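You operate a simulated robot arm through the tools that you are given. There is no shell and no other tool. Be economical: measure what you need, move in short steps, check, and stop when the job is done.

Carry out the task below with a simulated robot arm. There is one attempt and no reset: what you move stays moved.

TASK
Prime the engine pump from the water pipe till its window is full.
Fine: park the red cap in the cap rest and put it back after; spout back over the tub; red lever shut. Where these are worked on the way, their far stop is far enough and under half their travel is too little: spout.

The check looks at the end state, three seconds after you hand in, the way a careful person would. Anything else that was tipped, shoved, dropped, spilled or broken makes it a failure. A push-on lid holds only when it is set on centred and level and pressed home; a screw cap is set on level and turned clockwise until tight.

THE ROBOT
A 6-joint arm with a two-finger gripper on a trunk, on a base that drives. Base frame: it is fixed to the floor where the robot stands at the start and does not move with it; the origin is under the middle of the robot, x ahead of it, y to its left, z up. Lengths are in cm, angles in rad, forces in N, time in s.
Its first joint turns from -2.897 to 2.897 rad. Places, roughly: blue lever on the barrel [90, 30, 50]; cap rest [50, 70, 80]; drain lever [70, -20, 30]; priming hole [90, 0, 50]; pump [90, -20, 50]; red lever on the water pipe [110, 20, 90]; spout [90, 20, 80]. Payload 2.54 kg.
The TCP is the grasp point between the finger pads, 3 cm short of the fingertips. In the tool frame z runs along the fingers and y along their closing line. Largest opening 11.6 cm; the body of the gripper starts 9.5 cm behind the TCP.
Orientation is that of the tool frame in the base frame, as a unit quaternion [x, y, z, w]. With the fingers straight down and closing along the base's y, the tool's x points along the base's -x, its y along +y and its z along -z.

THE INTERFACE
- The arm moves only by the tool move_arm. Its argument "deltas" is a list of rows, each an object (a shift or turn left out is 0, a gripper value left out holds the last) with "grip": the closure, from 0 (fully open) to 1 (shut); "linear": the shift along the base's x, y, z in cm, a list of three; "delta_rot": the turn, a rotation vector about the base's x, y, z in rad, a list of three. In form: [{"grip": grip, "linear": [tx, ty, tz], "delta_rot": [wx, wy, wz]}, ...]. A call has 1 to 20 rows; each row shifts and turns the commanded pose from where the row before left it. A row lasts 0.2 s, in which the tool goes at most 5 cm and 0.15 rad; a call with a longer step from one row to the next is refused whole, and so is a gripper value outside its range. Where a pose cannot be reached the arm comes as near as it can. A force on the tool above 90 N (or 10 N above the force at the start of the call, whichever is more), or a blocked arm, ends the call early, and 0.2 s more pass. Each finger travels about 7.2 cm/s and halts on what it meets, pressing with about 41 N; the grip force reading is that of the motor and also rises with nothing between the fingers. The clock runs only during rows and for 0.2 s after the last one: add rows that do not move to give the fingers time. The reply holds the time, the measured pose of the TCP, the force on the tool along the base axes, the opening and the grip force, in the units named above and with some noise, with the torque about the TCP (base axes, N m) and any sound that the robot's microphone picked up.
- Cameras (640 x 400 px; columns grow to the right, rows downward): "scene" is now at [-4.65, 18.59, 139.37]; the picture's right is [0.44, -0.90, 0.00], its down [-0.62, -0.31, -0.72] and it looks along [0.65, 0.32, -0.69] (base axes); focal length 271 px, centre (320, 200). "wrist" rides on the gripper at [6.9, -1.5, -12.2] in the tool frame; the picture's right is [0.21, 0.98, 0.00], its down [-0.83, 0.18, -0.53] and it looks along [-0.52, 0.11, 0.85] (tool axes); focal length 251 px, centre (320, 200). There is no depth. A picture from a camera that has moved, and an enlarged one, comes with that camera's place and axes in the base frame and with its lens.
- grab_frame(camera): a new picture of that camera. The clock stands still meanwhile.
- drive_base(legs): drives the robot by 1 to 6 legs, each [ahead, left, turn to the left] in cm, cm and rad, along the robot's own axes; the way and the turn of a leg run together, so that a leg with both is an arc; at most 150 cm and 3.142 rad a leg. The arm and the cameras ride along, it lands a little off, and it stops where it bumps. It gives what a move gives.
- head_to(pan, tilt): turns the head with the scene camera to pan (to the left, within 2.094 rad either way) and tilt (down, from -0.506 to 1.204), counted from straight ahead of the robot. It gives what a move gives.
- zoom(camera, box): a new picture of the part [left, top, right, bottom] of that camera's present view, enlarged. The clock stands still meanwhile.
- job_done(): hands the job in; it is judged then, once.

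Work in short steps. Places have to be worked out from the pictures, the camera data and where the tool is seen: move nearer, look again, correct. Check each grasp and each placing, and mend what went wrong. You have 120 turns and 82 pictures in all, those below and enlarged ones among them. Open the gripper and draw the arm clear of the work before you hand the job in, unless the task says otherwise; then end with one line.

The tools are called after ">>>" as name(argument=value, ...) on one line, values as JSON. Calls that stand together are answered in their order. move_arm: Moves the arm, as the interface text tells. Its arguments: {"type":"object","properties":{"deltas":{"type":"array"}},"required":["deltas"]} The other tools are called the same way: drive_base (legs) drives the base; head_to (pan, tilt) turns the head that bears the scene camera; grab_frame (camera) takes a picture; zoom (camera, box) takes an enlarged picture of a part of a camera's view; job_done () hands the job in.

At the start:

```text
time_s: 0.0
tool_pos: [63.18, 24.08, 111.12]
tool_rot: [0.0, 1.0, -0.001, 0.0]
ft_force: [0.0, -0.2, -0.7]
ft_torque: [0.0, -0.02, 0.04]
grip_width: 11.63
gripper_force: 0.1
robot x, y, heading: [-0.02, -0.17, 0.003]
head pan, tilt: [0.457, 0.764]
```

scene: 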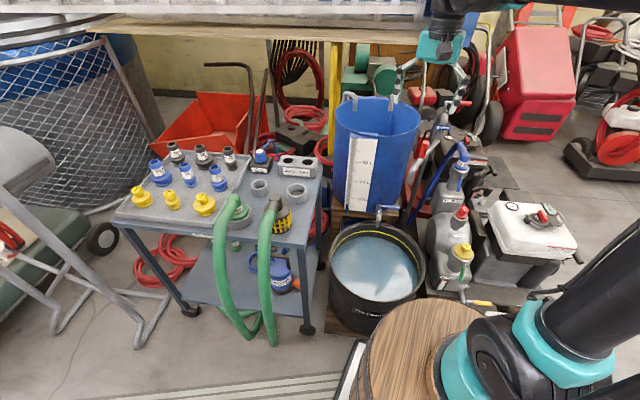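
wrist: 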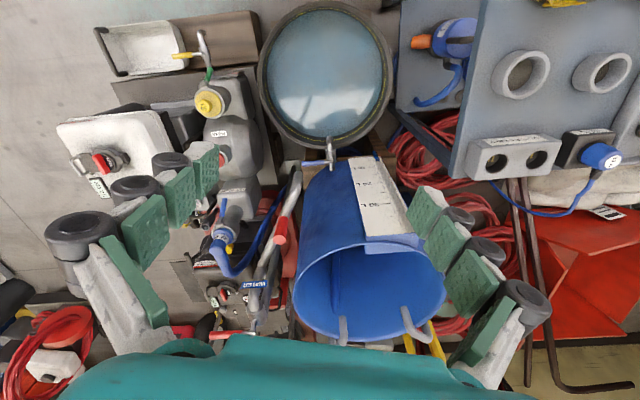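

The scene shows a barrel, tub, pump on the right and cart with rests on the left. I zoom on the pump area and on the cart.

>>> zoom(camera="scene", box=[380, 80, 600, 320])

>>> zoom(camera="scene", box=[110, 130, 350, 300])

>>> zoom(camera="wrist", box=[160, 40, 360, 340])

```text
1.67 times, centred on (490, 200) of scene
camera zoom: at [-4.65, 18.59, 139.37], right [0.44, -0.9, 0.0], down [-0.62, -0.31, -0.72], along [0.65, 0.32, -0.69], focal length 452 px, centre (37, 200)
```

zoom: 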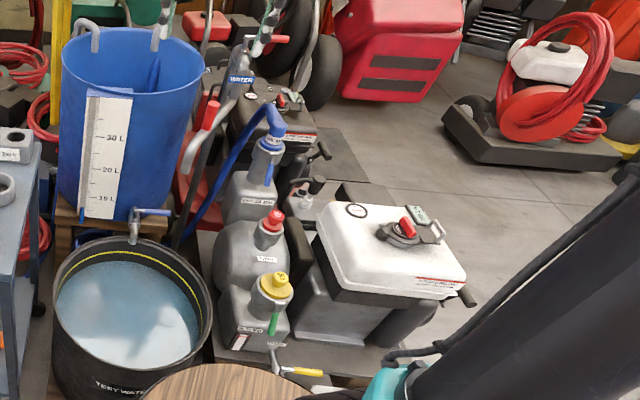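

```text
2.35 times, centred on (230, 215) of scene
camera zoom: at [-4.65, 18.59, 139.37], right [0.44, -0.9, 0.0], down [-0.62, -0.31, -0.72], along [0.65, 0.32, -0.69], focal length 638 px, centre (532, 165)
```

zoom: 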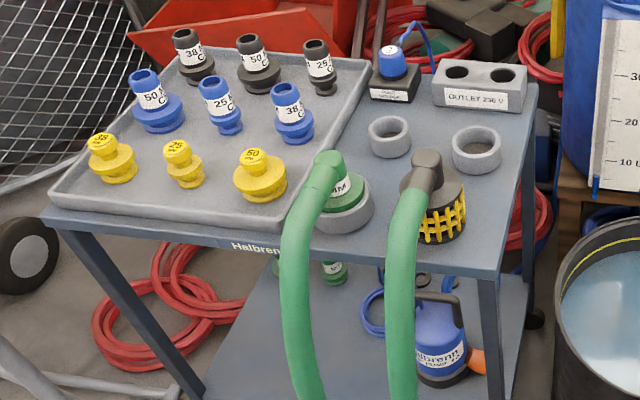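

```text
1.33 times, centred on (260, 190) of wrist
camera zoom: at [56.35, 22.74, 123.41], right [-0.21, 0.98, 0.0], down [0.83, 0.18, 0.53], along [0.52, 0.11, -0.85], focal length 335 px, centre (400, 213)
```

zoom: 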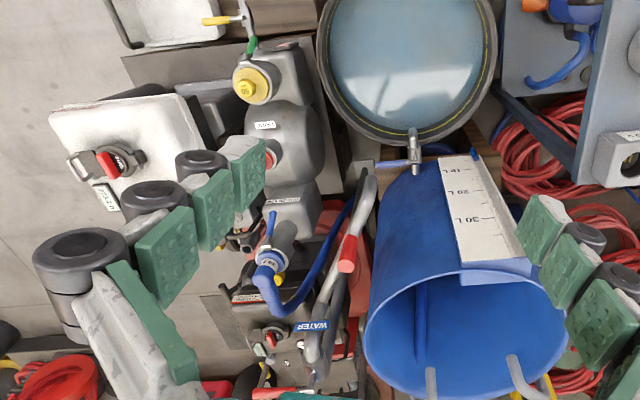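

I move the arm back and to the right to look at the pump with the wrist camera, tool staying down.

>>> move_arm(deltas=[{"linear": [-4, 0, 0]}, {"linear": [-4, 0, 0]}, {"linear": [-4, -2, 0]}, {"linear": [-2, -4, 0]}, {"linear": [0, -4.5, 0]}, {"linear": [0, -4.5, 0]}, {"linear": [0, -4.5, 0]}, {"linear": [0, -4.5, 0]}, {"linear": [0, -4, 0]}])

>>> grab_frame(camera="wrist")

>>> grab_frame(camera="scene")

```text
time_s: 2.0
tool_pos: [49.28, -4.06, 111.31]
tool_rot: [0.0, 1.0, 0.0, 0.0]
ft_force: [-1.0, -0.5, -0.9]
ft_torque: [-0.01, -0.01, 0.03]
grip_width: 11.59
gripper_force: 0.0
robot x, y, heading: [-0.16, 0.42, 0.005]
head pan, tilt: [0.457, 0.764]
```

```text
76 pictures are left
camera wrist: at [42.33, -5.43, 123.52], right [-0.21, 0.98, 0.0], down [0.83, 0.18, 0.53], along [0.52, 0.11, -0.85], focal length 251 px, centre (320, 200)
```

wrist: 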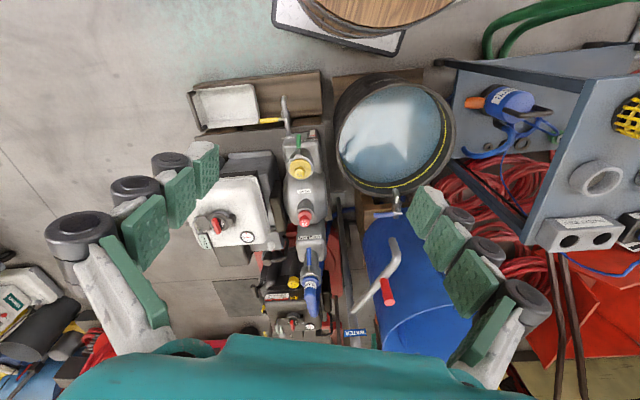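

```text
75 pictures are left
camera scene: at [-4.66, 18.59, 139.37], right [0.44, -0.9, 0.0], down [-0.62, -0.31, -0.72], along [0.65, 0.32, -0.69], focal length 271 px, centre (320, 200)
```

scene: 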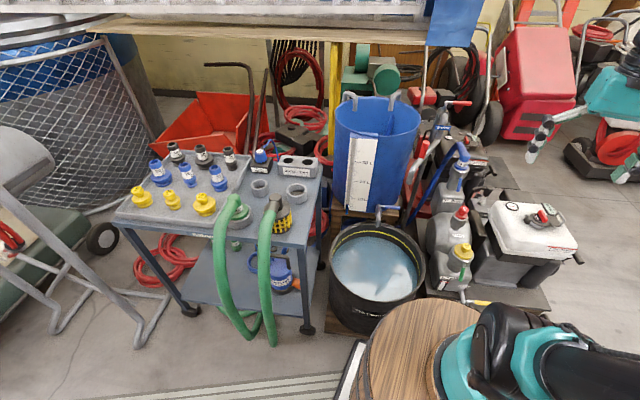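

The pump is clearer now; I zoom on it from both cameras.

>>> zoom(camera="wrist", box=[230, 90, 430, 350])

>>> zoom(camera="scene", box=[360, 90, 500, 210])

>>> zoom(camera="scene", box=[410, 180, 550, 310])

```text
1.54 times, centred on (330, 220) of wrist
camera zoom: at [42.33, -5.43, 123.52], right [-0.21, 0.98, 0.0], down [0.83, 0.18, 0.53], along [0.52, 0.11, -0.85], focal length 387 px, centre (305, 169)
```

zoom: 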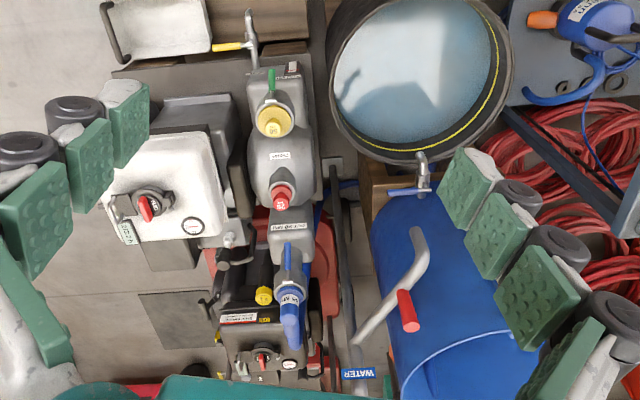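

```text
3.33 times, centred on (430, 150) of scene
camera zoom: at [-4.66, 18.59, 139.37], right [0.44, -0.9, 0.0], down [-0.62, -0.31, -0.72], along [0.65, 0.32, -0.69], focal length 904 px, centre (-47, 367)
```

zoom: 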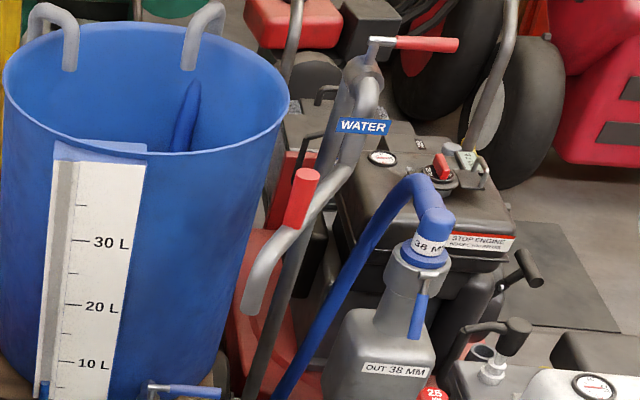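

```text
3.08 times, centred on (480, 245) of scene
camera zoom: at [-4.66, 18.59, 139.37], right [0.44, -0.9, 0.0], down [-0.62, -0.31, -0.72], along [0.65, 0.32, -0.69], focal length 835 px, centre (-172, 62)
```

zoom: 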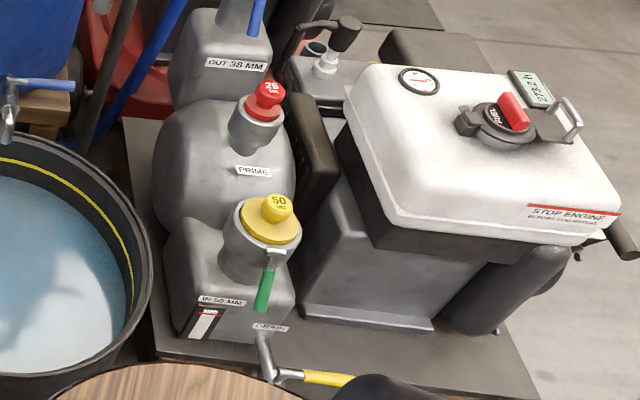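

I tilt the head down to see what stands in front of the robot base, since reaching the red lever at x≈110 needs driving closer.

>>> head_to(pan=0.0, tilt=1.1)

>>> grab_frame(camera="scene")

```text
time_s: 2.9
tool_pos: [49.09, -4.04, 111.29]
tool_rot: [-0.001, 1.0, 0.0, 0.001]
ft_force: [0.4, 0.3, 0.6]
ft_torque: [-0.01, 0.01, 0.01]
grip_width: 11.61
gripper_force: 0.1
robot x, y, heading: [-0.17, -0.09, 0.001]
head pan, tilt: [0.0, 1.1]
```

```text
71 pictures are left
camera scene: at [-5.71, 14.95, 136.92], right [0.0, -1.0, 0.0], down [-0.89, 0.0, -0.45], along [0.45, 0.0, -0.89], focal length 271 px, centre (320, 200)
```

scene: 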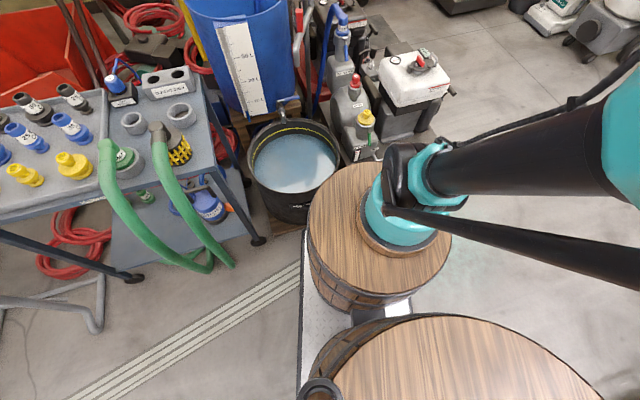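

Trunk drum fills the space up to the tub, so I stay put; triangulation: red cap ≈(86,0,62), spout outlet ≈(80,22,74), its handle ≈(89,21,81–86), red lever ≈ from (106,19,95) to (110,11,95). I go closer to inspect the lever and spout.

>>> move_arm(deltas=[{"linear": [3, 1, 1]}, {"linear": [4, 1.5, 1]}, {"linear": [4, 1.5, 1]}, {"linear": [4, 1.5, 1]}, {"linear": [4, 1.5, 0]}, {"linear": [3, 1.5, 0]}, {"linear": [2, 0, 0]}])

>>> grab_frame(camera="wrist")

>>> head_to(pan=0.0, tilt=0.65)

>>> grab_frame(camera="scene")

```text
time_s: 4.5
tool_pos: [73.37, 4.52, 115.18]
tool_rot: [0.0, 1.0, 0.0, 0.0]
ft_force: [0.1, 0.0, 0.1]
ft_torque: [-0.01, -0.05, -0.02]
grip_width: 11.6
gripper_force: 0.0
robot x, y, heading: [0.23, 0.46, -0.004]
head pan, tilt: [0.0, 1.1]
```

```text
70 pictures are left
camera wrist: at [66.49, 3.11, 127.44], right [-0.21, 0.98, 0.0], down [0.83, 0.18, 0.53], along [0.52, 0.11, -0.85], focal length 251 px, centre (320, 200)
```

wrist: 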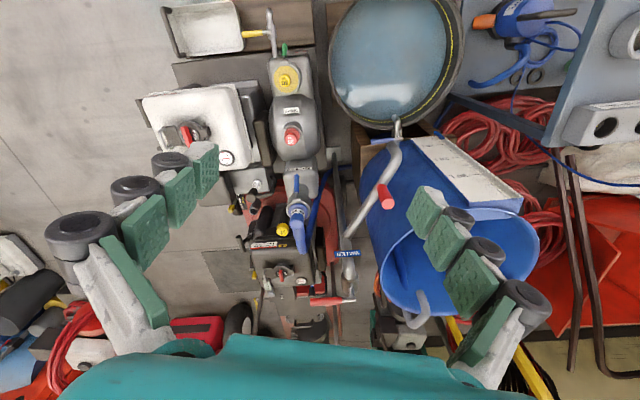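

```text
time_s: 5.4
tool_pos: [73.31, 4.62, 115.13]
tool_rot: [0.0, 1.0, -0.001, 0.0]
ft_force: [0.0, 0.0, -0.3]
ft_torque: [-0.03, 0.02, -0.02]
grip_width: 11.6
gripper_force: 0.0
robot x, y, heading: [0.07, -0.07, -0.004]
head pan, tilt: [0.0, 0.649]
```

```text
69 pictures are left
camera scene: at [-3.34, 14.95, 140.34], right [0.0, -1.0, 0.0], down [-0.61, 0.0, -0.8], along [0.8, 0.0, -0.61], focal length 271 px, centre (320, 200)
```

scene: 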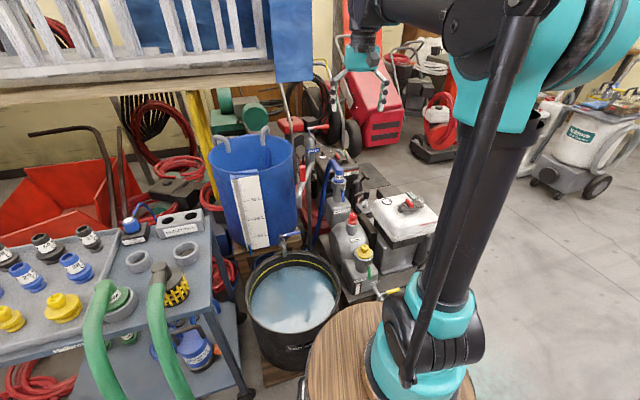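

Both cameras have fair views now; I zoom on the lever/spout in both, and on the drain and window.

>>> zoom(camera="wrist", box=[240, 130, 440, 340])

>>> zoom(camera="scene", box=[270, 110, 390, 210])

>>> zoom(camera="scene", box=[320, 200, 420, 310])

```text
1.90 times, centred on (340, 235) of wrist
camera zoom: at [66.49, 3.1, 127.43], right [-0.21, 0.98, 0.0], down [0.83, 0.18, 0.53], along [0.52, 0.11, -0.85], focal length 479 px, centre (282, 133)
```

zoom: 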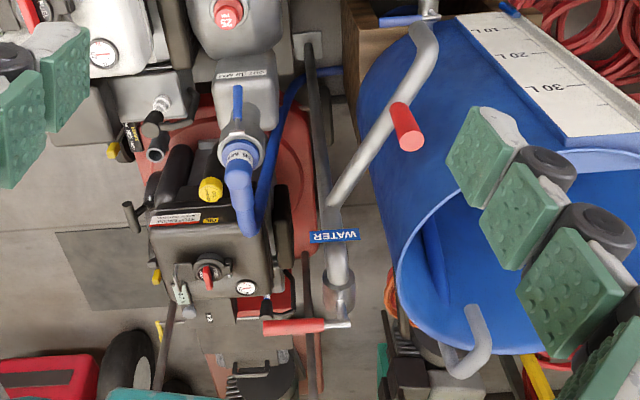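

```text
4.00 times, centred on (330, 160) of scene
camera zoom: at [-3.34, 14.95, 140.34], right [0.0, -1.0, 0.0], down [-0.61, 0.0, -0.8], along [0.8, 0.0, -0.61], focal length 1085 px, centre (280, 360)
```

zoom: 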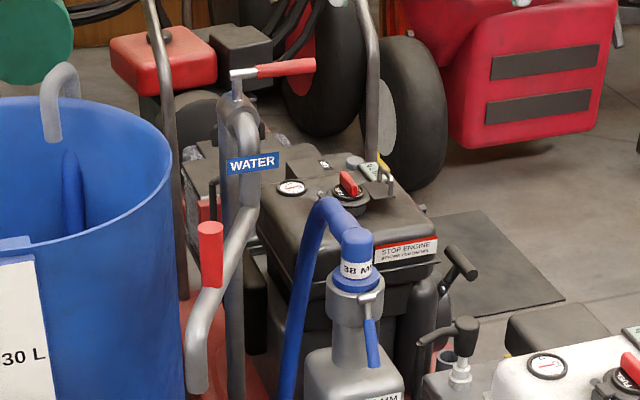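

```text
3.64 times, centred on (370, 255) of scene
camera zoom: at [-3.34, 14.95, 140.34], right [0.0, -1.0, 0.0], down [-0.61, 0.0, -0.8], along [0.8, 0.0, -0.61], focal length 987 px, centre (138, 0)
```

zoom: 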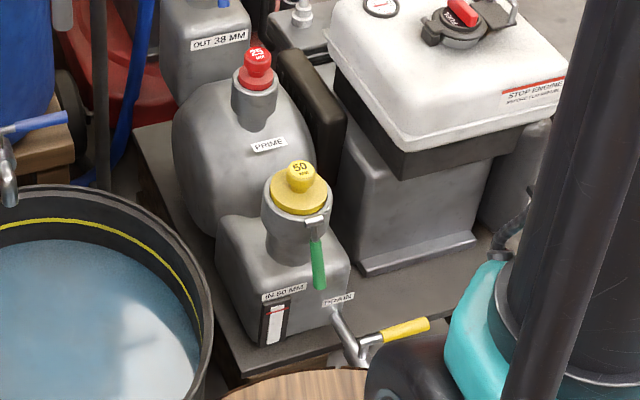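

Cap knob ≈(88.5,0,60). I descend beside it for a close look at the cap's form.

>>> move_arm(deltas=[{"linear": [1, -2, -4.5]}, {"linear": [1, -2, -4.5]}, {"linear": [1, -2, -4.5]}, {"linear": [1, -1, -4.5]}, {"linear": [1, 0, -4.5]}, {"linear": [1, 0, -4.5]}, {"linear": [0, 0, -4.5]}, {"linear": [0, 0, -4.5]}, {"linear": [0, 0, -3]}])

>>> grab_frame(camera="wrist")

>>> zoom(camera="scene", box=[270, 110, 420, 310])

```text
refused: row 1 steps farther than a row can; nothing moved
```

```text
65 pictures are left
camera wrist: at [66.49, 3.1, 127.43], right [-0.21, 0.98, 0.0], down [0.83, 0.18, 0.53], along [0.52, 0.11, -0.85], focal length 251 px, centre (320, 200)
```

wrist: 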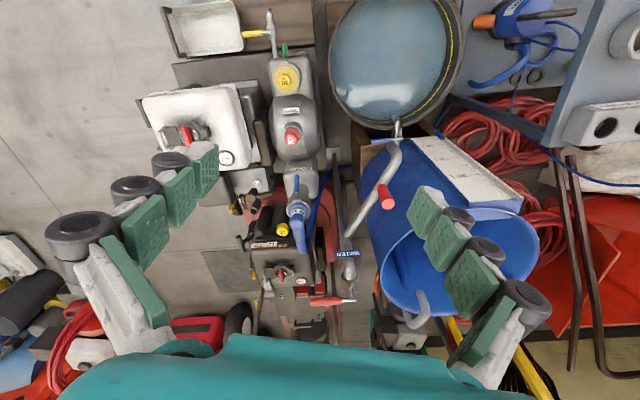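

```text
2.00 times, centred on (345, 210) of scene
camera zoom: at [-3.34, 14.95, 140.34], right [0.0, -1.0, 0.0], down [-0.61, 0.0, -0.8], along [0.8, 0.0, -0.61], focal length 543 px, centre (270, 180)
```

zoom: 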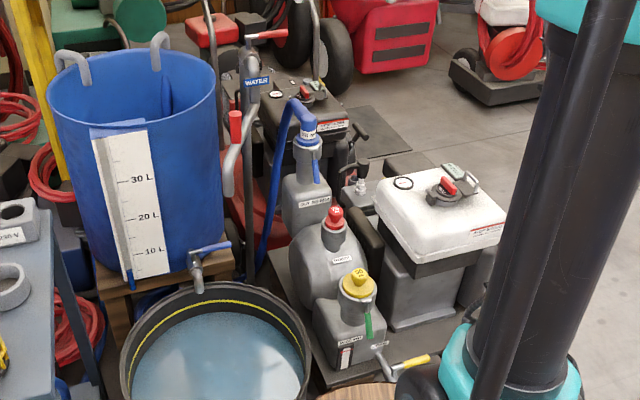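

The step was just over 5 cm; I redo it with smaller rows.

>>> move_arm(deltas=[{"linear": [1, -2, -4]}, {"linear": [1, -2, -4]}, {"linear": [1, -2, -4]}, {"linear": [1, -1, -4.5]}, {"linear": [1, 0, -4.5]}, {"linear": [1, 0, -4.5]}, {"linear": [0, 0, -4.5]}, {"linear": [0, 0, -4.5]}, {"linear": [0, 0, -4]}])

>>> grab_frame(camera="wrist")

```text
time_s: 7.4
tool_pos: [79.08, -2.41, 76.44]
tool_rot: [0.001, 1.0, 0.001, 0.0]
ft_force: [-0.6, -0.1, -0.5]
ft_torque: [0.01, -0.07, 0.0]
grip_width: 11.6
gripper_force: 0.1
robot x, y, heading: [-0.63, 0.08, -0.0]
head pan, tilt: [0.0, 0.649]
```

```text
63 pictures are left
camera wrist: at [72.27, -3.79, 88.83], right [-0.21, 0.98, 0.0], down [0.83, 0.18, 0.53], along [0.52, 0.11, -0.85], focal length 251 px, centre (320, 200)
```

wrist: 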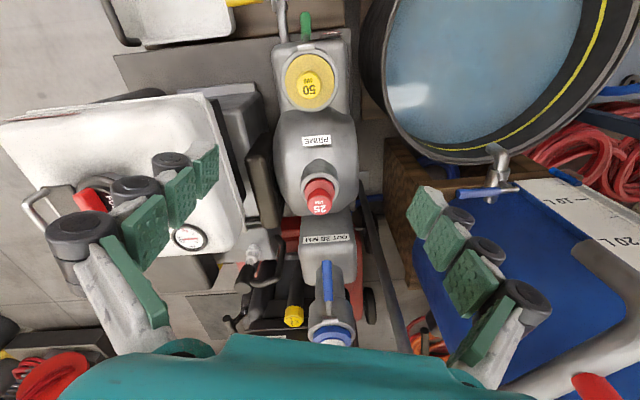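

I zoom on the cap for a closer look at its shape.

>>> zoom(camera="wrist", box=[265, 150, 375, 230])

>>> zoom(camera="scene", box=[325, 195, 385, 245])

```text
5.00 times, centred on (320, 190) of wrist
camera zoom: at [72.27, -3.79, 88.83], right [-0.21, 0.98, 0.0], down [0.83, 0.18, 0.53], along [0.52, 0.11, -0.85], focal length 1257 px, centre (320, 250)
```

zoom: 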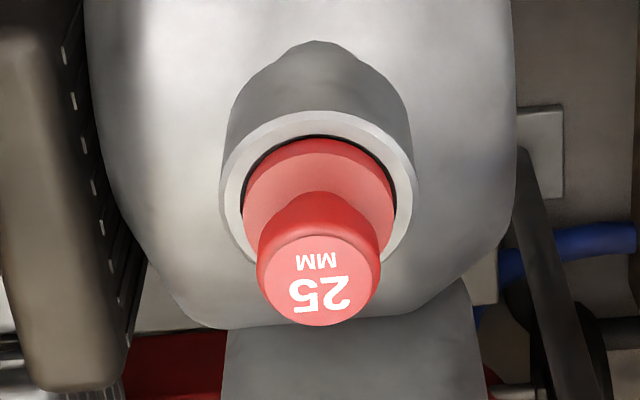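

```text
8.00 times, centred on (355, 220) of scene
camera zoom: at [-3.35, 14.95, 140.35], right [0.0, -1.0, 0.0], down [-0.6, 0.0, -0.8], along [0.8, 0.0, -0.6], focal length 2170 px, centre (40, 40)
```

zoom: 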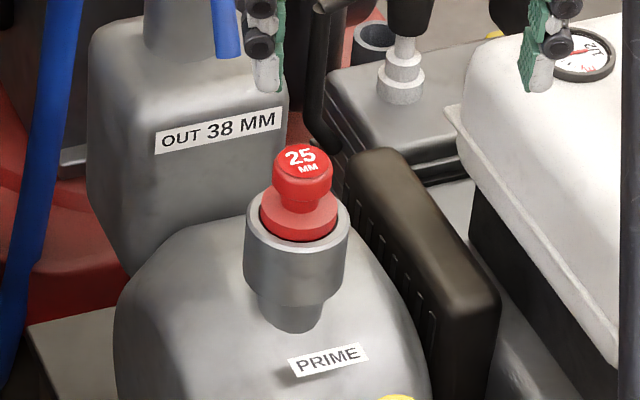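

The cap is a plain plug with a knob (~3.3 cm wide) seated in a neck, knob top ≈(90,0.2,61). I go above it with the tips just over the knob and compare.

>>> move_arm(deltas=[{"linear": [4, 1, 0], "grip": 0.4}, {"linear": [4, 1, 0]}, {"linear": [3, 0.6, 0]}, {"linear": [0, 0, -4]}, {"linear": [0, 0, -4]}, {"linear": [0, 0, -3]}, {}])

>>> zoom(camera="scene", box=[310, 170, 390, 245])

>>> grab_frame(camera="wrist")

```text
time_s: 9.0
tool_pos: [90.17, 0.3, 65.57]
tool_rot: [0.0, 1.0, 0.0, 0.0]
ft_force: [-0.8, -0.2, 0.7]
ft_torque: [0.0, 0.01, 0.01]
grip_width: 6.95
gripper_force: 0.0
robot x, y, heading: [0.06, 0.25, -0.0]
head pan, tilt: [0.0, 0.649]
```

```text
5.33 times, centred on (350, 208) of scene
camera zoom: at [-3.34, 14.95, 140.35], right [0.0, -1.0, 0.0], down [-0.6, 0.0, -0.8], along [0.8, 0.0, -0.6], focal length 1447 px, centre (160, 160)
```

zoom: 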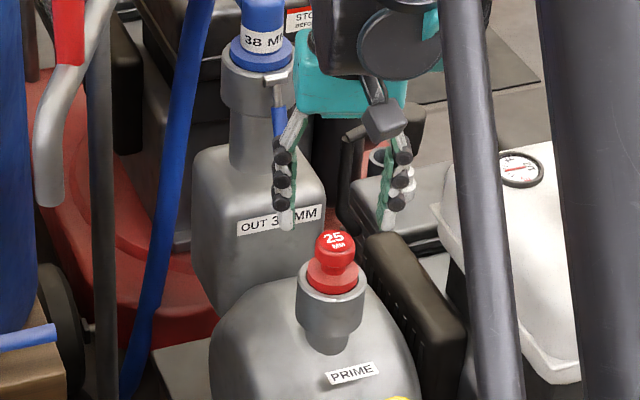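

```text
59 pictures are left
camera wrist: at [83.34, -1.08, 77.86], right [-0.21, 0.98, 0.0], down [0.83, 0.18, 0.53], along [0.52, 0.11, -0.85], focal length 251 px, centre (320, 200)
```

wrist: 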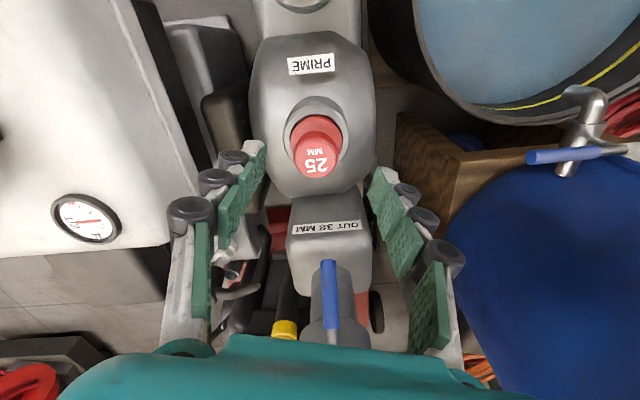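

Knob refined to (90.8,0.1,60.5). I shift slightly, lower so the tips stop just over the flange, and close.

>>> move_arm(deltas=[{"linear": [0.6, -0.2, -2]}, {"linear": [0, 0, -2]}, {"linear": [0, 0, -0.8]}, {}, {"grip": 0.7}, {"grip": 0.9}, {"grip": 0.9}, {"grip": 0.9}])

>>> zoom(camera="scene", box=[310, 170, 390, 245])

```text
time_s: 10.8
tool_pos: [90.71, -0.04, 60.97]
tool_rot: [0.0, 1.0, 0.0, 0.0]
ft_force: [-0.6, -0.4, 0.0]
ft_torque: [0.0, 0.0, 0.03]
grip_width: 3.0
gripper_force: 41.3
robot x, y, heading: [0.31, -0.29, 0.002]
head pan, tilt: [0.0, 0.649]
```

```text
5.33 times, centred on (350, 208) of scene
camera zoom: at [-3.34, 14.95, 140.35], right [0.0, -1.0, 0.0], down [-0.6, 0.0, -0.8], along [0.8, 0.0, -0.6], focal length 1447 px, centre (160, 160)
```

zoom: 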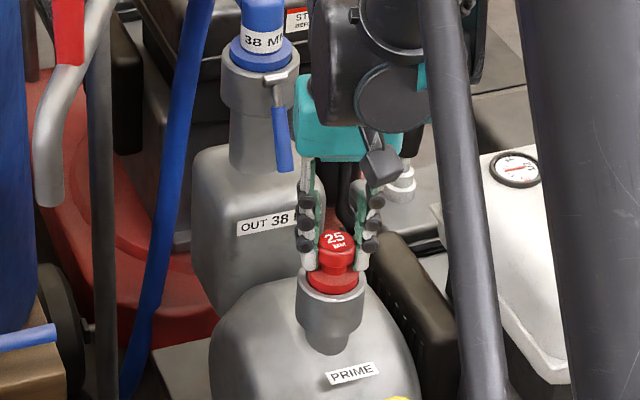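

Knob gripped (3.0 cm). I try a gentle straight pull to learn whether it is push-in.

>>> move_arm(deltas=[{"linear": [0, 0, 0.3]}, {"linear": [0, 0, 0.3]}, {}])

```text
time_s: 11.6
tool_pos: [90.83, -0.06, 61.52]
tool_rot: [0.0, 1.0, 0.0, 0.001]
ft_force: [0.2, -0.3, 0.0]
ft_torque: [-0.02, 0.0, -0.01]
grip_width: 3.01
gripper_force: 41.4
robot x, y, heading: [0.25, -0.02, 0.004]
head pan, tilt: [0.0, 0.649]
```

No resistance; I lift further and look.

>>> move_arm(deltas=[{"linear": [0, 0, 1]}, {"linear": [0, 0, 2]}, {"linear": [0, 0, 3]}, {"linear": [0, 0, 3]}, {}])

>>> zoom(camera="scene", box=[310, 160, 390, 240])

```text
time_s: 12.8
tool_pos: [90.88, -0.04, 70.43]
tool_rot: [0.0, 1.0, 0.0, 0.0]
ft_force: [-0.2, 1.0, -1.4]
ft_torque: [0.02, 0.0, 0.0]
grip_width: 3.01
gripper_force: 40.7
robot x, y, heading: [-0.4, -0.05, -0.008]
head pan, tilt: [0.0, 0.649]
```

```text
5.00 times, centred on (350, 200) of scene
camera zoom: at [-3.34, 14.95, 140.35], right [0.0, -1.0, 0.0], down [-0.6, 0.0, -0.8], along [0.8, 0.0, -0.6], focal length 1357 px, centre (170, 200)
```

zoom: 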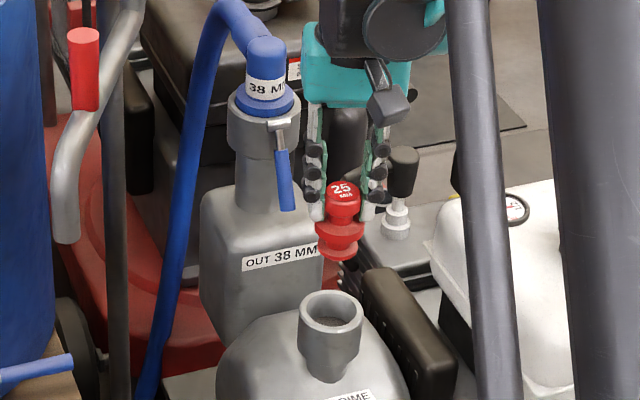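

The cap came straight out: a push-in plug. I raise it, pull back and travel to look at the rests on the cart.

>>> move_arm(deltas=[{"linear": [0, 0, 4.5]}, {"linear": [0, 0, 4.5]}, {"linear": [-2, 0, 4.5]}, {"linear": [-2, 0, 4.5]}, {"linear": [-2, 0, 4.5]}, {"linear": [-4, 0, 2.5]}, {"linear": [-4, 1, 2]}, {"linear": [-4, 1, 2]}, {"linear": [-4, 2, 1]}, {"linear": [-3, 3, 1]}, {"linear": [-3, 3, 0]}, {"linear": [-3, 3.5, 0]}, {"linear": [-3, 3.5, 0]}, {"linear": [-3, 3.5, 0]}, {"linear": [-3, 3.5, 0]}, {"linear": [-2, 4, 0]}, {"linear": [-1, 4, 0]}, {"linear": [0, 4, 0]}, {"linear": [0, 4, 0]}])

>>> grab_frame(camera="wrist")

>>> head_to(pan=0.75, tilt=0.7)

>>> grab_frame(camera="scene")

```text
time_s: 16.8
tool_pos: [47.63, 39.9, 101.39]
tool_rot: [-0.001, 1.0, 0.0, 0.0]
ft_force: [-0.3, -0.7, -0.8]
ft_torque: [0.03, 0.03, -0.02]
grip_width: 2.98
gripper_force: 40.7
robot x, y, heading: [0.01, -0.03, -0.001]
head pan, tilt: [0.0, 0.649]
```

```text
56 pictures are left
camera wrist: at [40.84, 38.47, 113.66], right [-0.21, 0.98, 0.0], down [0.83, 0.18, 0.53], along [0.52, 0.11, -0.85], focal length 251 px, centre (320, 200)
```

wrist: 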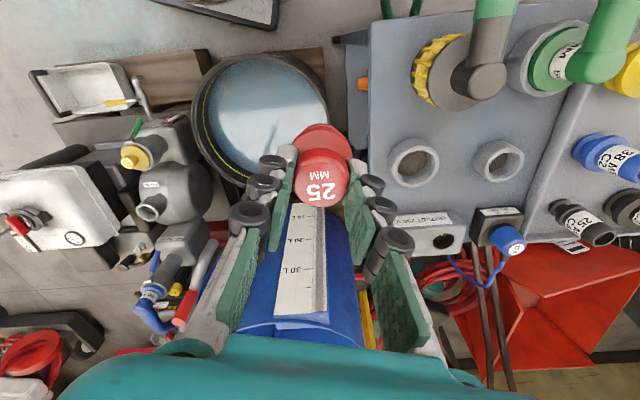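

```text
time_s: 17.9
tool_pos: [47.71, 39.8, 101.35]
tool_rot: [-0.001, 1.0, -0.001, 0.0]
ft_force: [0.2, -0.4, 0.5]
ft_torque: [0.0, -0.02, 0.0]
grip_width: 3.0
gripper_force: 41.6
robot x, y, heading: [-0.09, -0.07, 0.0]
head pan, tilt: [0.75, 0.7]
```

```text
55 pictures are left
camera scene: at [-5.81, 20.75, 139.92], right [0.68, -0.73, 0.0], down [-0.47, -0.44, -0.76], along [0.56, 0.52, -0.64], focal length 271 px, centre (320, 200)
```

scene: 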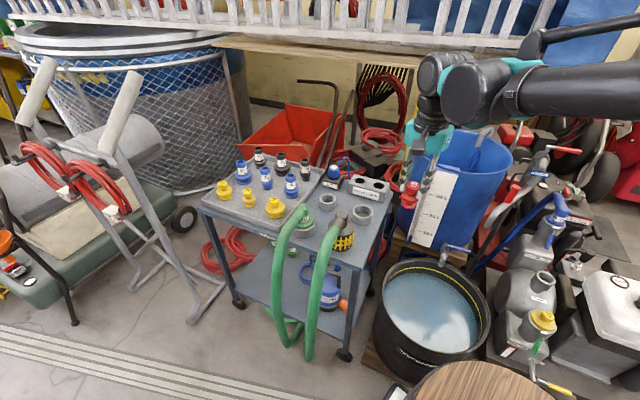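

Ring B ≈(50.8,69.7,76) matches the given cap rest. I zoom on both rings to confirm.

>>> zoom(camera="scene", box=[290, 150, 400, 260])

>>> zoom(camera="wrist", box=[370, 100, 560, 220])

```text
3.64 times, centred on (345, 205) of scene
camera zoom: at [-5.81, 20.75, 139.92], right [0.68, -0.73, 0.0], down [-0.47, -0.44, -0.76], along [0.56, 0.52, -0.64], focal length 987 px, centre (229, 182)
```

zoom: 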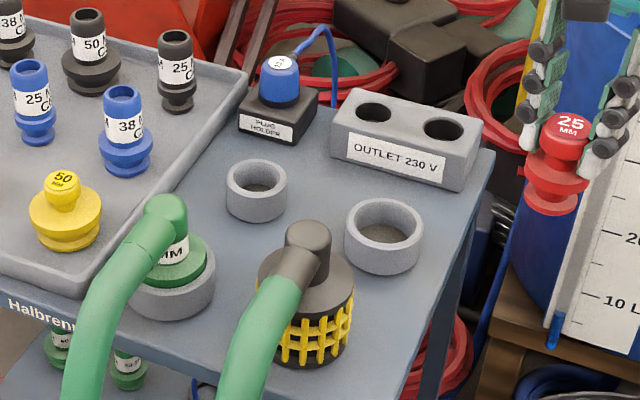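

```text
3.33 times, centred on (465, 160) of wrist
camera zoom: at [40.85, 38.44, 113.65], right [-0.21, 0.98, 0.0], down [0.83, 0.18, 0.53], along [0.52, 0.11, -0.85], focal length 838 px, centre (-163, 333)
```

zoom: 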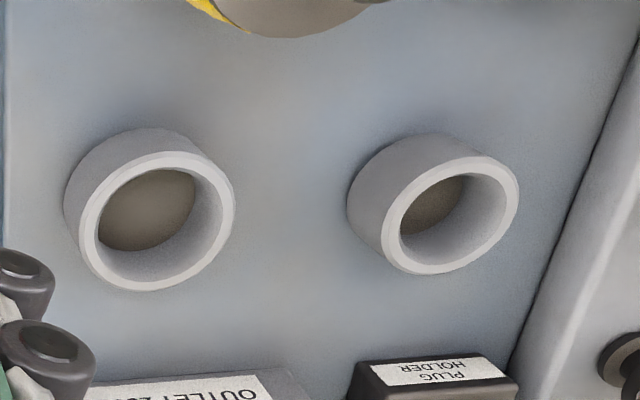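

Ring B (top ≈(50.7,69.9,77.2), inner ≈4.8 cm) fits the plug. I go above it and check alignment.

>>> move_arm(deltas=[{"linear": [0, 4.5, 0]}, {"linear": [0, 4.5, 0]}, {"linear": [0, 4.5, 0]}, {"linear": [1, 4.5, 0]}, {"linear": [1, 4.5, 0]}, {"linear": [1, 4.5, 0]}, {"linear": [0, 3.1, 0]}, {"linear": [0, 0, -4.5]}, {"linear": [0, 0, -4]}, {}])

>>> zoom(camera="scene", box=[270, 130, 380, 240])

>>> grab_frame(camera="wrist")

```text
time_s: 20.1
tool_pos: [50.82, 70.01, 93.0]
tool_rot: [-0.001, 1.0, 0.0, -0.001]
ft_force: [0.7, 0.0, -1.3]
ft_torque: [-0.03, -0.02, -0.03]
grip_width: 2.99
gripper_force: 40.4
robot x, y, heading: [-0.22, 0.02, 0.0]
head pan, tilt: [0.75, 0.7]
```

```text
3.64 times, centred on (325, 185) of scene
camera zoom: at [-5.81, 20.76, 139.91], right [0.68, -0.73, 0.0], down [-0.47, -0.44, -0.76], along [0.56, 0.52, -0.64], focal length 987 px, centre (302, 254)
```

zoom: 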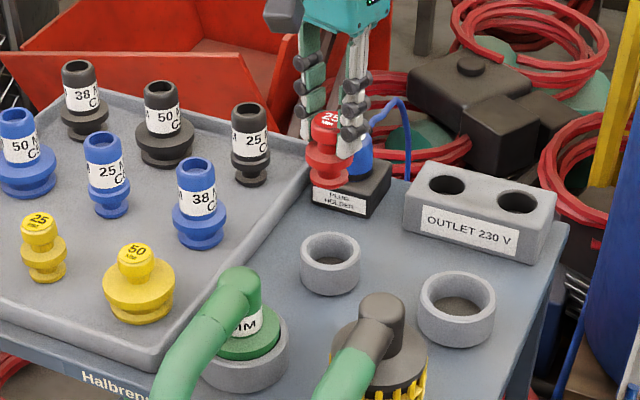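

```text
51 pictures are left
camera wrist: at [43.96, 68.66, 105.26], right [-0.21, 0.98, 0.0], down [0.83, 0.18, 0.53], along [0.52, 0.11, -0.85], focal length 251 px, centre (320, 200)
```

wrist: 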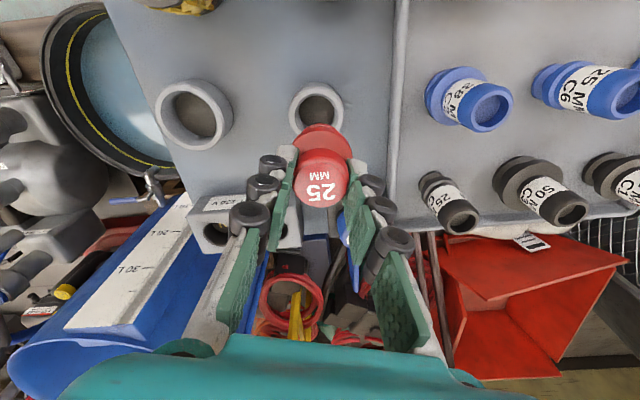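

Well aligned within ~0.4 cm. I shift slightly and lower until touch.

>>> move_arm(deltas=[{"linear": [-0.3, -0.3, -3]}, {"linear": [0, 0, -3]}, {"linear": [0, 0, -2]}, {"linear": [0, 0, -1.5]}, {}])

>>> zoom(camera="scene", box=[290, 150, 370, 230])

```text
time_s: 21.3
tool_pos: [50.5, 69.79, 83.42]
tool_rot: [0.001, 1.0, 0.0, 0.0]
ft_force: [1.3, -0.6, -1.0]
ft_torque: [-0.12, -0.04, 0.01]
grip_width: 2.99
gripper_force: 41.2
robot x, y, heading: [0.44, 0.14, 0.003]
head pan, tilt: [0.75, 0.7]
```

```text
5.00 times, centred on (330, 190) of scene
camera zoom: at [-5.81, 20.76, 139.91], right [0.68, -0.73, 0.0], down [-0.47, -0.44, -0.76], along [0.56, 0.52, -0.64], focal length 1357 px, centre (270, 250)
```

zoom: 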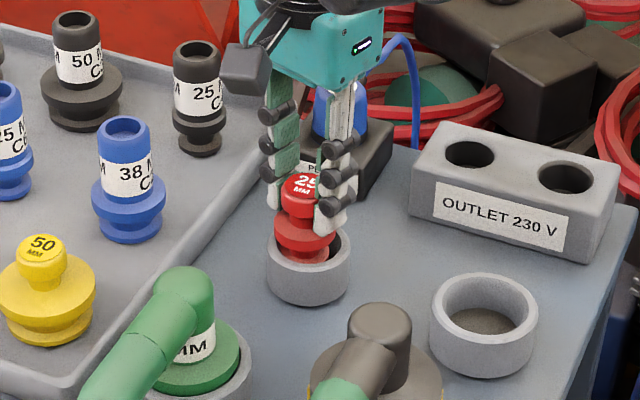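

The plug's lower disk is entering the ring; I nudge slightly to picture-right and lower in small steps.

>>> move_arm(deltas=[{"linear": [0.15, -0.15, -0.6]}, {"linear": [0, 0, -0.6]}, {"linear": [0, 0, -0.6]}, {}])

>>> zoom(camera="scene", box=[290, 150, 370, 230])

```text
time_s: 22.3
tool_pos: [50.65, 69.71, 81.99]
tool_rot: [0.0, 1.0, 0.001, 0.0]
ft_force: [5.3, 9.1, 60.2]
ft_torque: [0.21, -0.05, -0.01]
grip_width: 3.0
gripper_force: 41.3
robot x, y, heading: [0.16, 0.14, 0.001]
head pan, tilt: [0.75, 0.7]
```

```text
5.00 times, centred on (330, 190) of scene
camera zoom: at [-5.93, 20.6, 139.94], right [0.68, -0.73, 0.0], down [-0.47, -0.44, -0.77], along [0.56, 0.52, -0.64], focal length 1357 px, centre (270, 250)
```

zoom: 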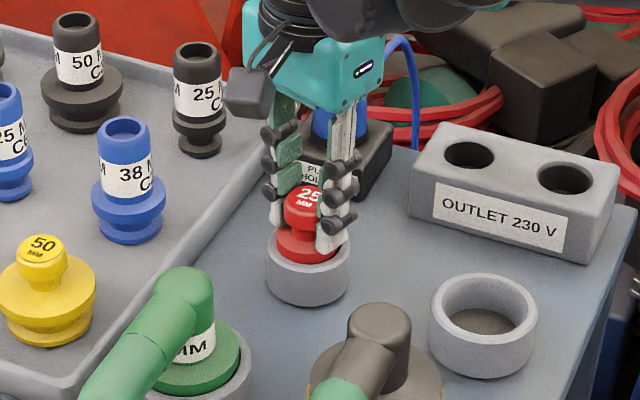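

It has bottomed (60 N). I ease off, open, rise and look.

>>> move_arm(deltas=[{"linear": [0, 0, 0.35]}, {}, {"grip": 0.75}, {"grip": 0.55}, {}, {"linear": [0, 0, 3]}, {"linear": [0, 0, 4]}, {"linear": [0, 0, 4]}])

>>> zoom(camera="scene", box=[290, 150, 370, 230])

```text
time_s: 24.1
tool_pos: [50.32, 69.78, 93.24]
tool_rot: [0.0, 1.0, -0.001, -0.001]
ft_force: [-0.6, -0.2, 0.2]
ft_torque: [0.0, 0.01, 0.01]
grip_width: 5.24
gripper_force: 0.0
robot x, y, heading: [0.19, 0.15, 0.0]
head pan, tilt: [0.75, 0.7]
```

```text
5.00 times, centred on (330, 190) of scene
camera zoom: at [-5.8, 20.77, 139.91], right [0.68, -0.73, 0.0], down [-0.47, -0.44, -0.76], along [0.56, 0.52, -0.64], focal length 1357 px, centre (270, 250)
```

zoom: 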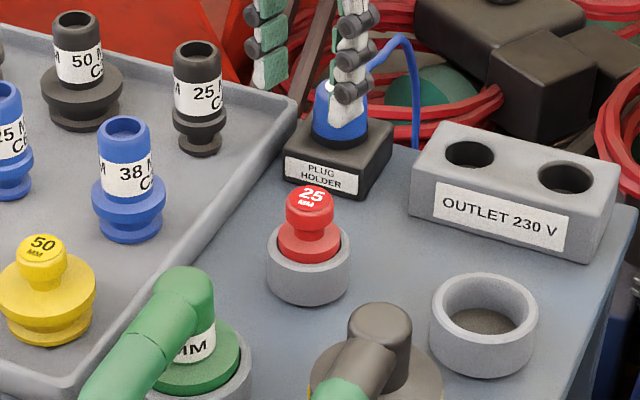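

Cap is parked upright. Now I go back toward the spout and look at its handle up close.

>>> move_arm(deltas=[{"linear": [0, -3, 4]}, {"linear": [0, -3, 4]}, {"linear": [0, -4.5, 0]}, {"linear": [0, -4.5, 0]}, {"linear": [1, -4.5, 0]}, {"linear": [2, -4.5, 0]}, {"linear": [2, -4.5, 0]}, {"linear": [2, -4.5, 0]}, {"linear": [2, -4.5, 0]}, {"linear": [2, -4.5, 0]}, {"linear": [3, -3.8, 0]}, {"linear": [3, -3, 0]}])

>>> grab_frame(camera="wrist")

>>> head_to(pan=-0.05, tilt=0.6)

>>> zoom(camera="scene", box=[230, 120, 390, 270])

```text
time_s: 26.7
tool_pos: [67.66, 20.74, 101.13]
tool_rot: [0.0, 1.0, 0.0, 0.0]
ft_force: [0.5, 0.3, 0.0]
ft_torque: [-0.03, -0.01, 0.0]
grip_width: 5.22
gripper_force: 0.1
robot x, y, heading: [0.11, -0.18, 0.0]
head pan, tilt: [0.75, 0.7]
```

```text
47 pictures are left
camera wrist: at [60.82, 19.49, 113.26], right [-0.22, 0.98, 0.0], down [0.83, 0.18, 0.53], along [0.52, 0.12, -0.85], focal length 251 px, centre (320, 200)
```

wrist: 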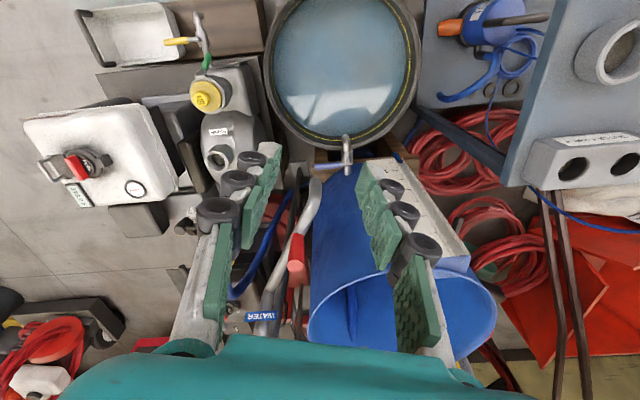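

```text
time_s: 27.8
tool_pos: [67.64, 20.83, 100.88]
tool_rot: [0.0, 1.0, 0.001, 0.0]
ft_force: [-1.1, -0.2, 0.8]
ft_torque: [-0.03, 0.01, -0.02]
grip_width: 5.21
gripper_force: 0.1
robot x, y, heading: [-0.01, -0.0, -0.001]
head pan, tilt: [-0.051, 0.6]
```

```text
2.67 times, centred on (310, 195) of scene
camera zoom: at [-3.19, 14.51, 140.78], right [-0.05, -1.0, 0.0], down [-0.56, 0.03, -0.82], along [0.82, -0.04, -0.57], focal length 724 px, centre (347, 213)
```

zoom: 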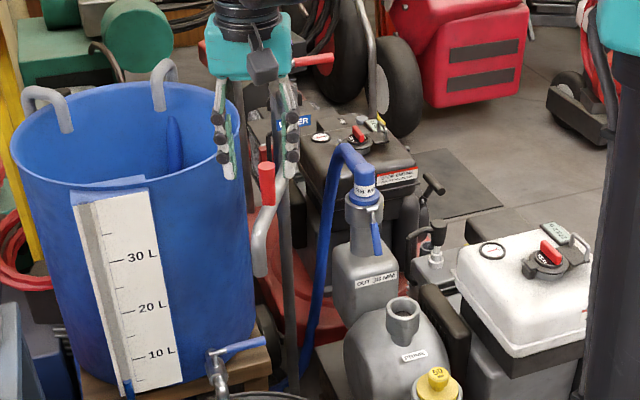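

Handle top refined to ≈(90.4,22,85.5). I go above it with the fingers straddling along y, then lower partway and check.

>>> move_arm(deltas=[{"linear": [4.5, 0.2, 0]}, {"linear": [4.5, 0.2, 0]}, {"linear": [4.5, 0.2, 0]}, {"linear": [4.5, 0.2, 0]}, {"linear": [4.5, 0.2, 0]}, {"linear": [0, 0, -4]}, {"linear": [0, 0, -4]}, {}])

>>> zoom(camera="scene", box=[260, 110, 360, 210])

>>> grab_frame(camera="wrist")

```text
time_s: 29.6
tool_pos: [90.02, 21.88, 93.1]
tool_rot: [0.0, 1.0, -0.001, 0.0]
ft_force: [0.8, -0.3, 0.9]
ft_torque: [-0.02, 0.03, -0.03]
grip_width: 5.21
gripper_force: 0.0
robot x, y, heading: [0.16, 0.11, -0.003]
head pan, tilt: [-0.051, 0.6]
```

```text
4.00 times, centred on (310, 160) of scene
camera zoom: at [-3.19, 14.51, 140.78], right [-0.05, -1.0, 0.0], down [-0.56, 0.03, -0.83], along [0.82, -0.04, -0.56], focal length 1085 px, centre (360, 360)
```

zoom: 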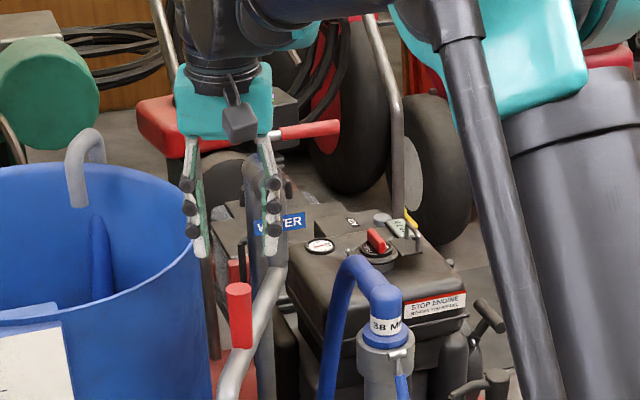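

```text
44 pictures are left
camera wrist: at [83.26, 20.47, 105.27], right [-0.21, 0.98, 0.0], down [0.83, 0.18, 0.53], along [0.52, 0.11, -0.85], focal length 251 px, centre (320, 200)
```

wrist: 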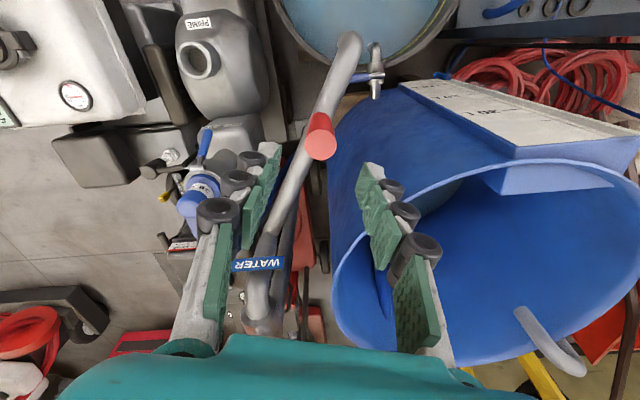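

Alignment good: handle lies centred between the fingers. I lower onto it and close gently around it.

>>> move_arm(deltas=[{"linear": [0.2, 0.1, -3.5]}, {"linear": [0, 0, -3]}, {"linear": [0, 0, -1.2]}, {"grip": 0.7}, {"grip": 0.85}, {"grip": 0.95}, {}])

>>> zoom(camera="scene", box=[260, 110, 360, 210])

```text
time_s: 31.2
tool_pos: [90.4, 21.86, 85.29]
tool_rot: [0.0, 1.0, 0.0, 0.0]
ft_force: [-1.1, -1.0, -3.5]
ft_torque: [-0.02, -0.13, -0.02]
grip_width: 2.3
gripper_force: 44.7
robot x, y, heading: [-0.0, 0.11, 0.002]
head pan, tilt: [-0.051, 0.6]
```

```text
4.00 times, centred on (310, 160) of scene
camera zoom: at [-3.19, 14.51, 140.78], right [-0.05, -1.0, 0.0], down [-0.56, 0.03, -0.82], along [0.82, -0.04, -0.57], focal length 1085 px, centre (360, 360)
```

zoom: 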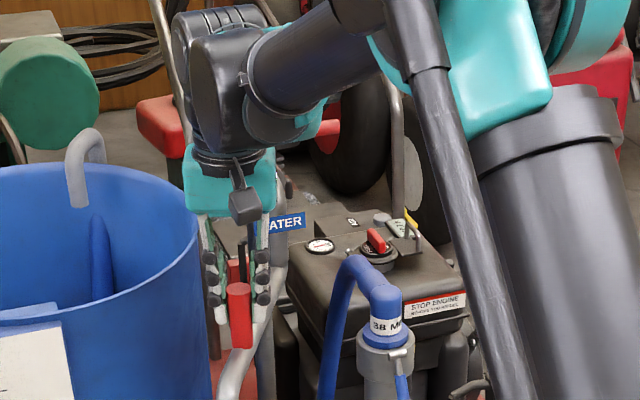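

Handle held. I loosen a little and swing it along the arc round the pipe (pivot ≈(106.5,19)), first half.

>>> move_arm(deltas=[{"grip": 0.74}, {"linear": [-0.21, -2.05, 0], "delta_rot": [0, 0, 0.125]}, {"linear": [0.05, -2.06, 0], "delta_rot": [0, 0, 0.125]}, {"linear": [0.31, -2.04, 0], "delta_rot": [0, 0, 0.125]}, {"linear": [0.57, -1.98, 0], "delta_rot": [0, 0, 0.125]}, {}])

>>> zoom(camera="scene", box=[250, 110, 400, 260])

```text
time_s: 32.6
tool_pos: [91.0, 13.79, 85.19]
tool_rot: [-0.248, 0.969, 0.0, 0.0]
ft_force: [0.8, 0.7, 0.2]
ft_torque: [0.03, 0.01, 0.0]
grip_width: 3.08
gripper_force: 0.4
robot x, y, heading: [-0.14, -0.43, -0.001]
head pan, tilt: [-0.051, 0.6]
```

```text
2.67 times, centred on (325, 185) of scene
camera zoom: at [-3.19, 14.51, 140.78], right [-0.05, -1.0, 0.0], down [-0.56, 0.03, -0.83], along [0.82, -0.04, -0.56], focal length 724 px, centre (307, 240)
```

zoom: 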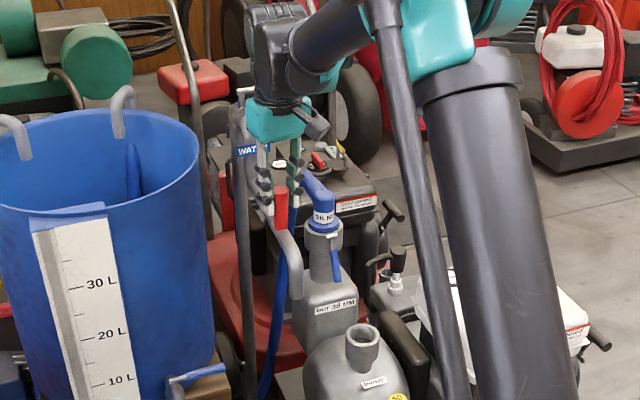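

The spout swings freely. I continue to the far end.

>>> move_arm(deltas=[{"linear": [0.8, -1.9, 0], "delta_rot": [0, 0, 0.125]}, {"linear": [1.05, -1.78, 0], "delta_rot": [0, 0, 0.125]}, {"linear": [1.26, -1.63, 0], "delta_rot": [0, 0, 0.125]}, {"linear": [1.45, -1.46, 0], "delta_rot": [0, 0, 0.125]}, {}])

>>> zoom(camera="scene", box=[280, 120, 400, 260])

>>> grab_frame(camera="wrist")

```text
time_s: 33.8
tool_pos: [95.59, 6.97, 85.26]
tool_rot: [-0.48, 0.877, 0.0, 0.0]
ft_force: [-0.1, 0.2, 0.0]
ft_torque: [0.01, 0.03, 0.0]
grip_width: 3.07
gripper_force: 0.4
robot x, y, heading: [0.41, 0.1, -0.002]
head pan, tilt: [-0.051, 0.6]
```

```text
2.86 times, centred on (340, 190) of scene
camera zoom: at [-3.2, 14.5, 140.78], right [-0.05, -1.0, 0.0], down [-0.56, 0.03, -0.83], along [0.82, -0.04, -0.56], focal length 775 px, centre (263, 229)
```

zoom: 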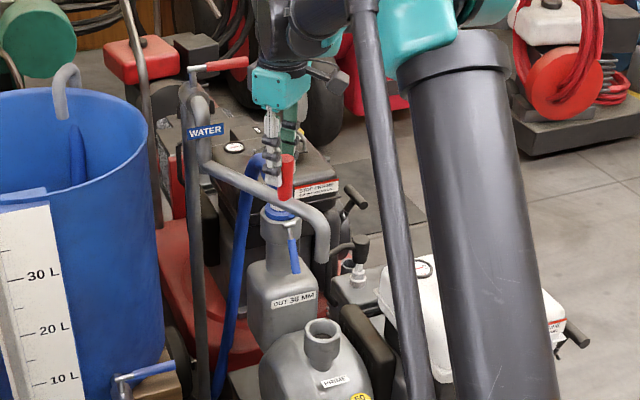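

```text
40 pictures are left
camera wrist: at [93.15, 0.43, 97.48], right [-0.94, 0.35, 0.0], down [0.29, 0.79, 0.53], along [0.18, 0.5, -0.85], focal length 251 px, centre (320, 200)
```

wrist: 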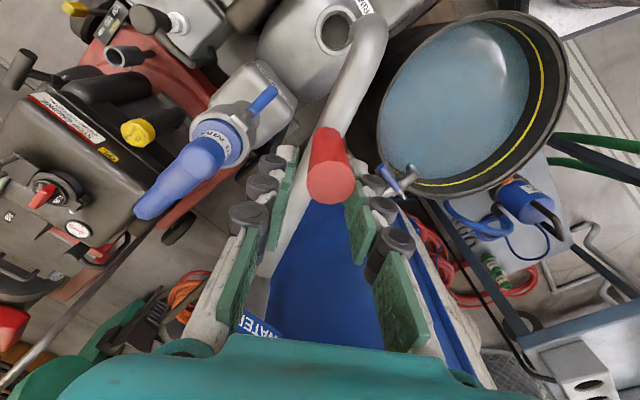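

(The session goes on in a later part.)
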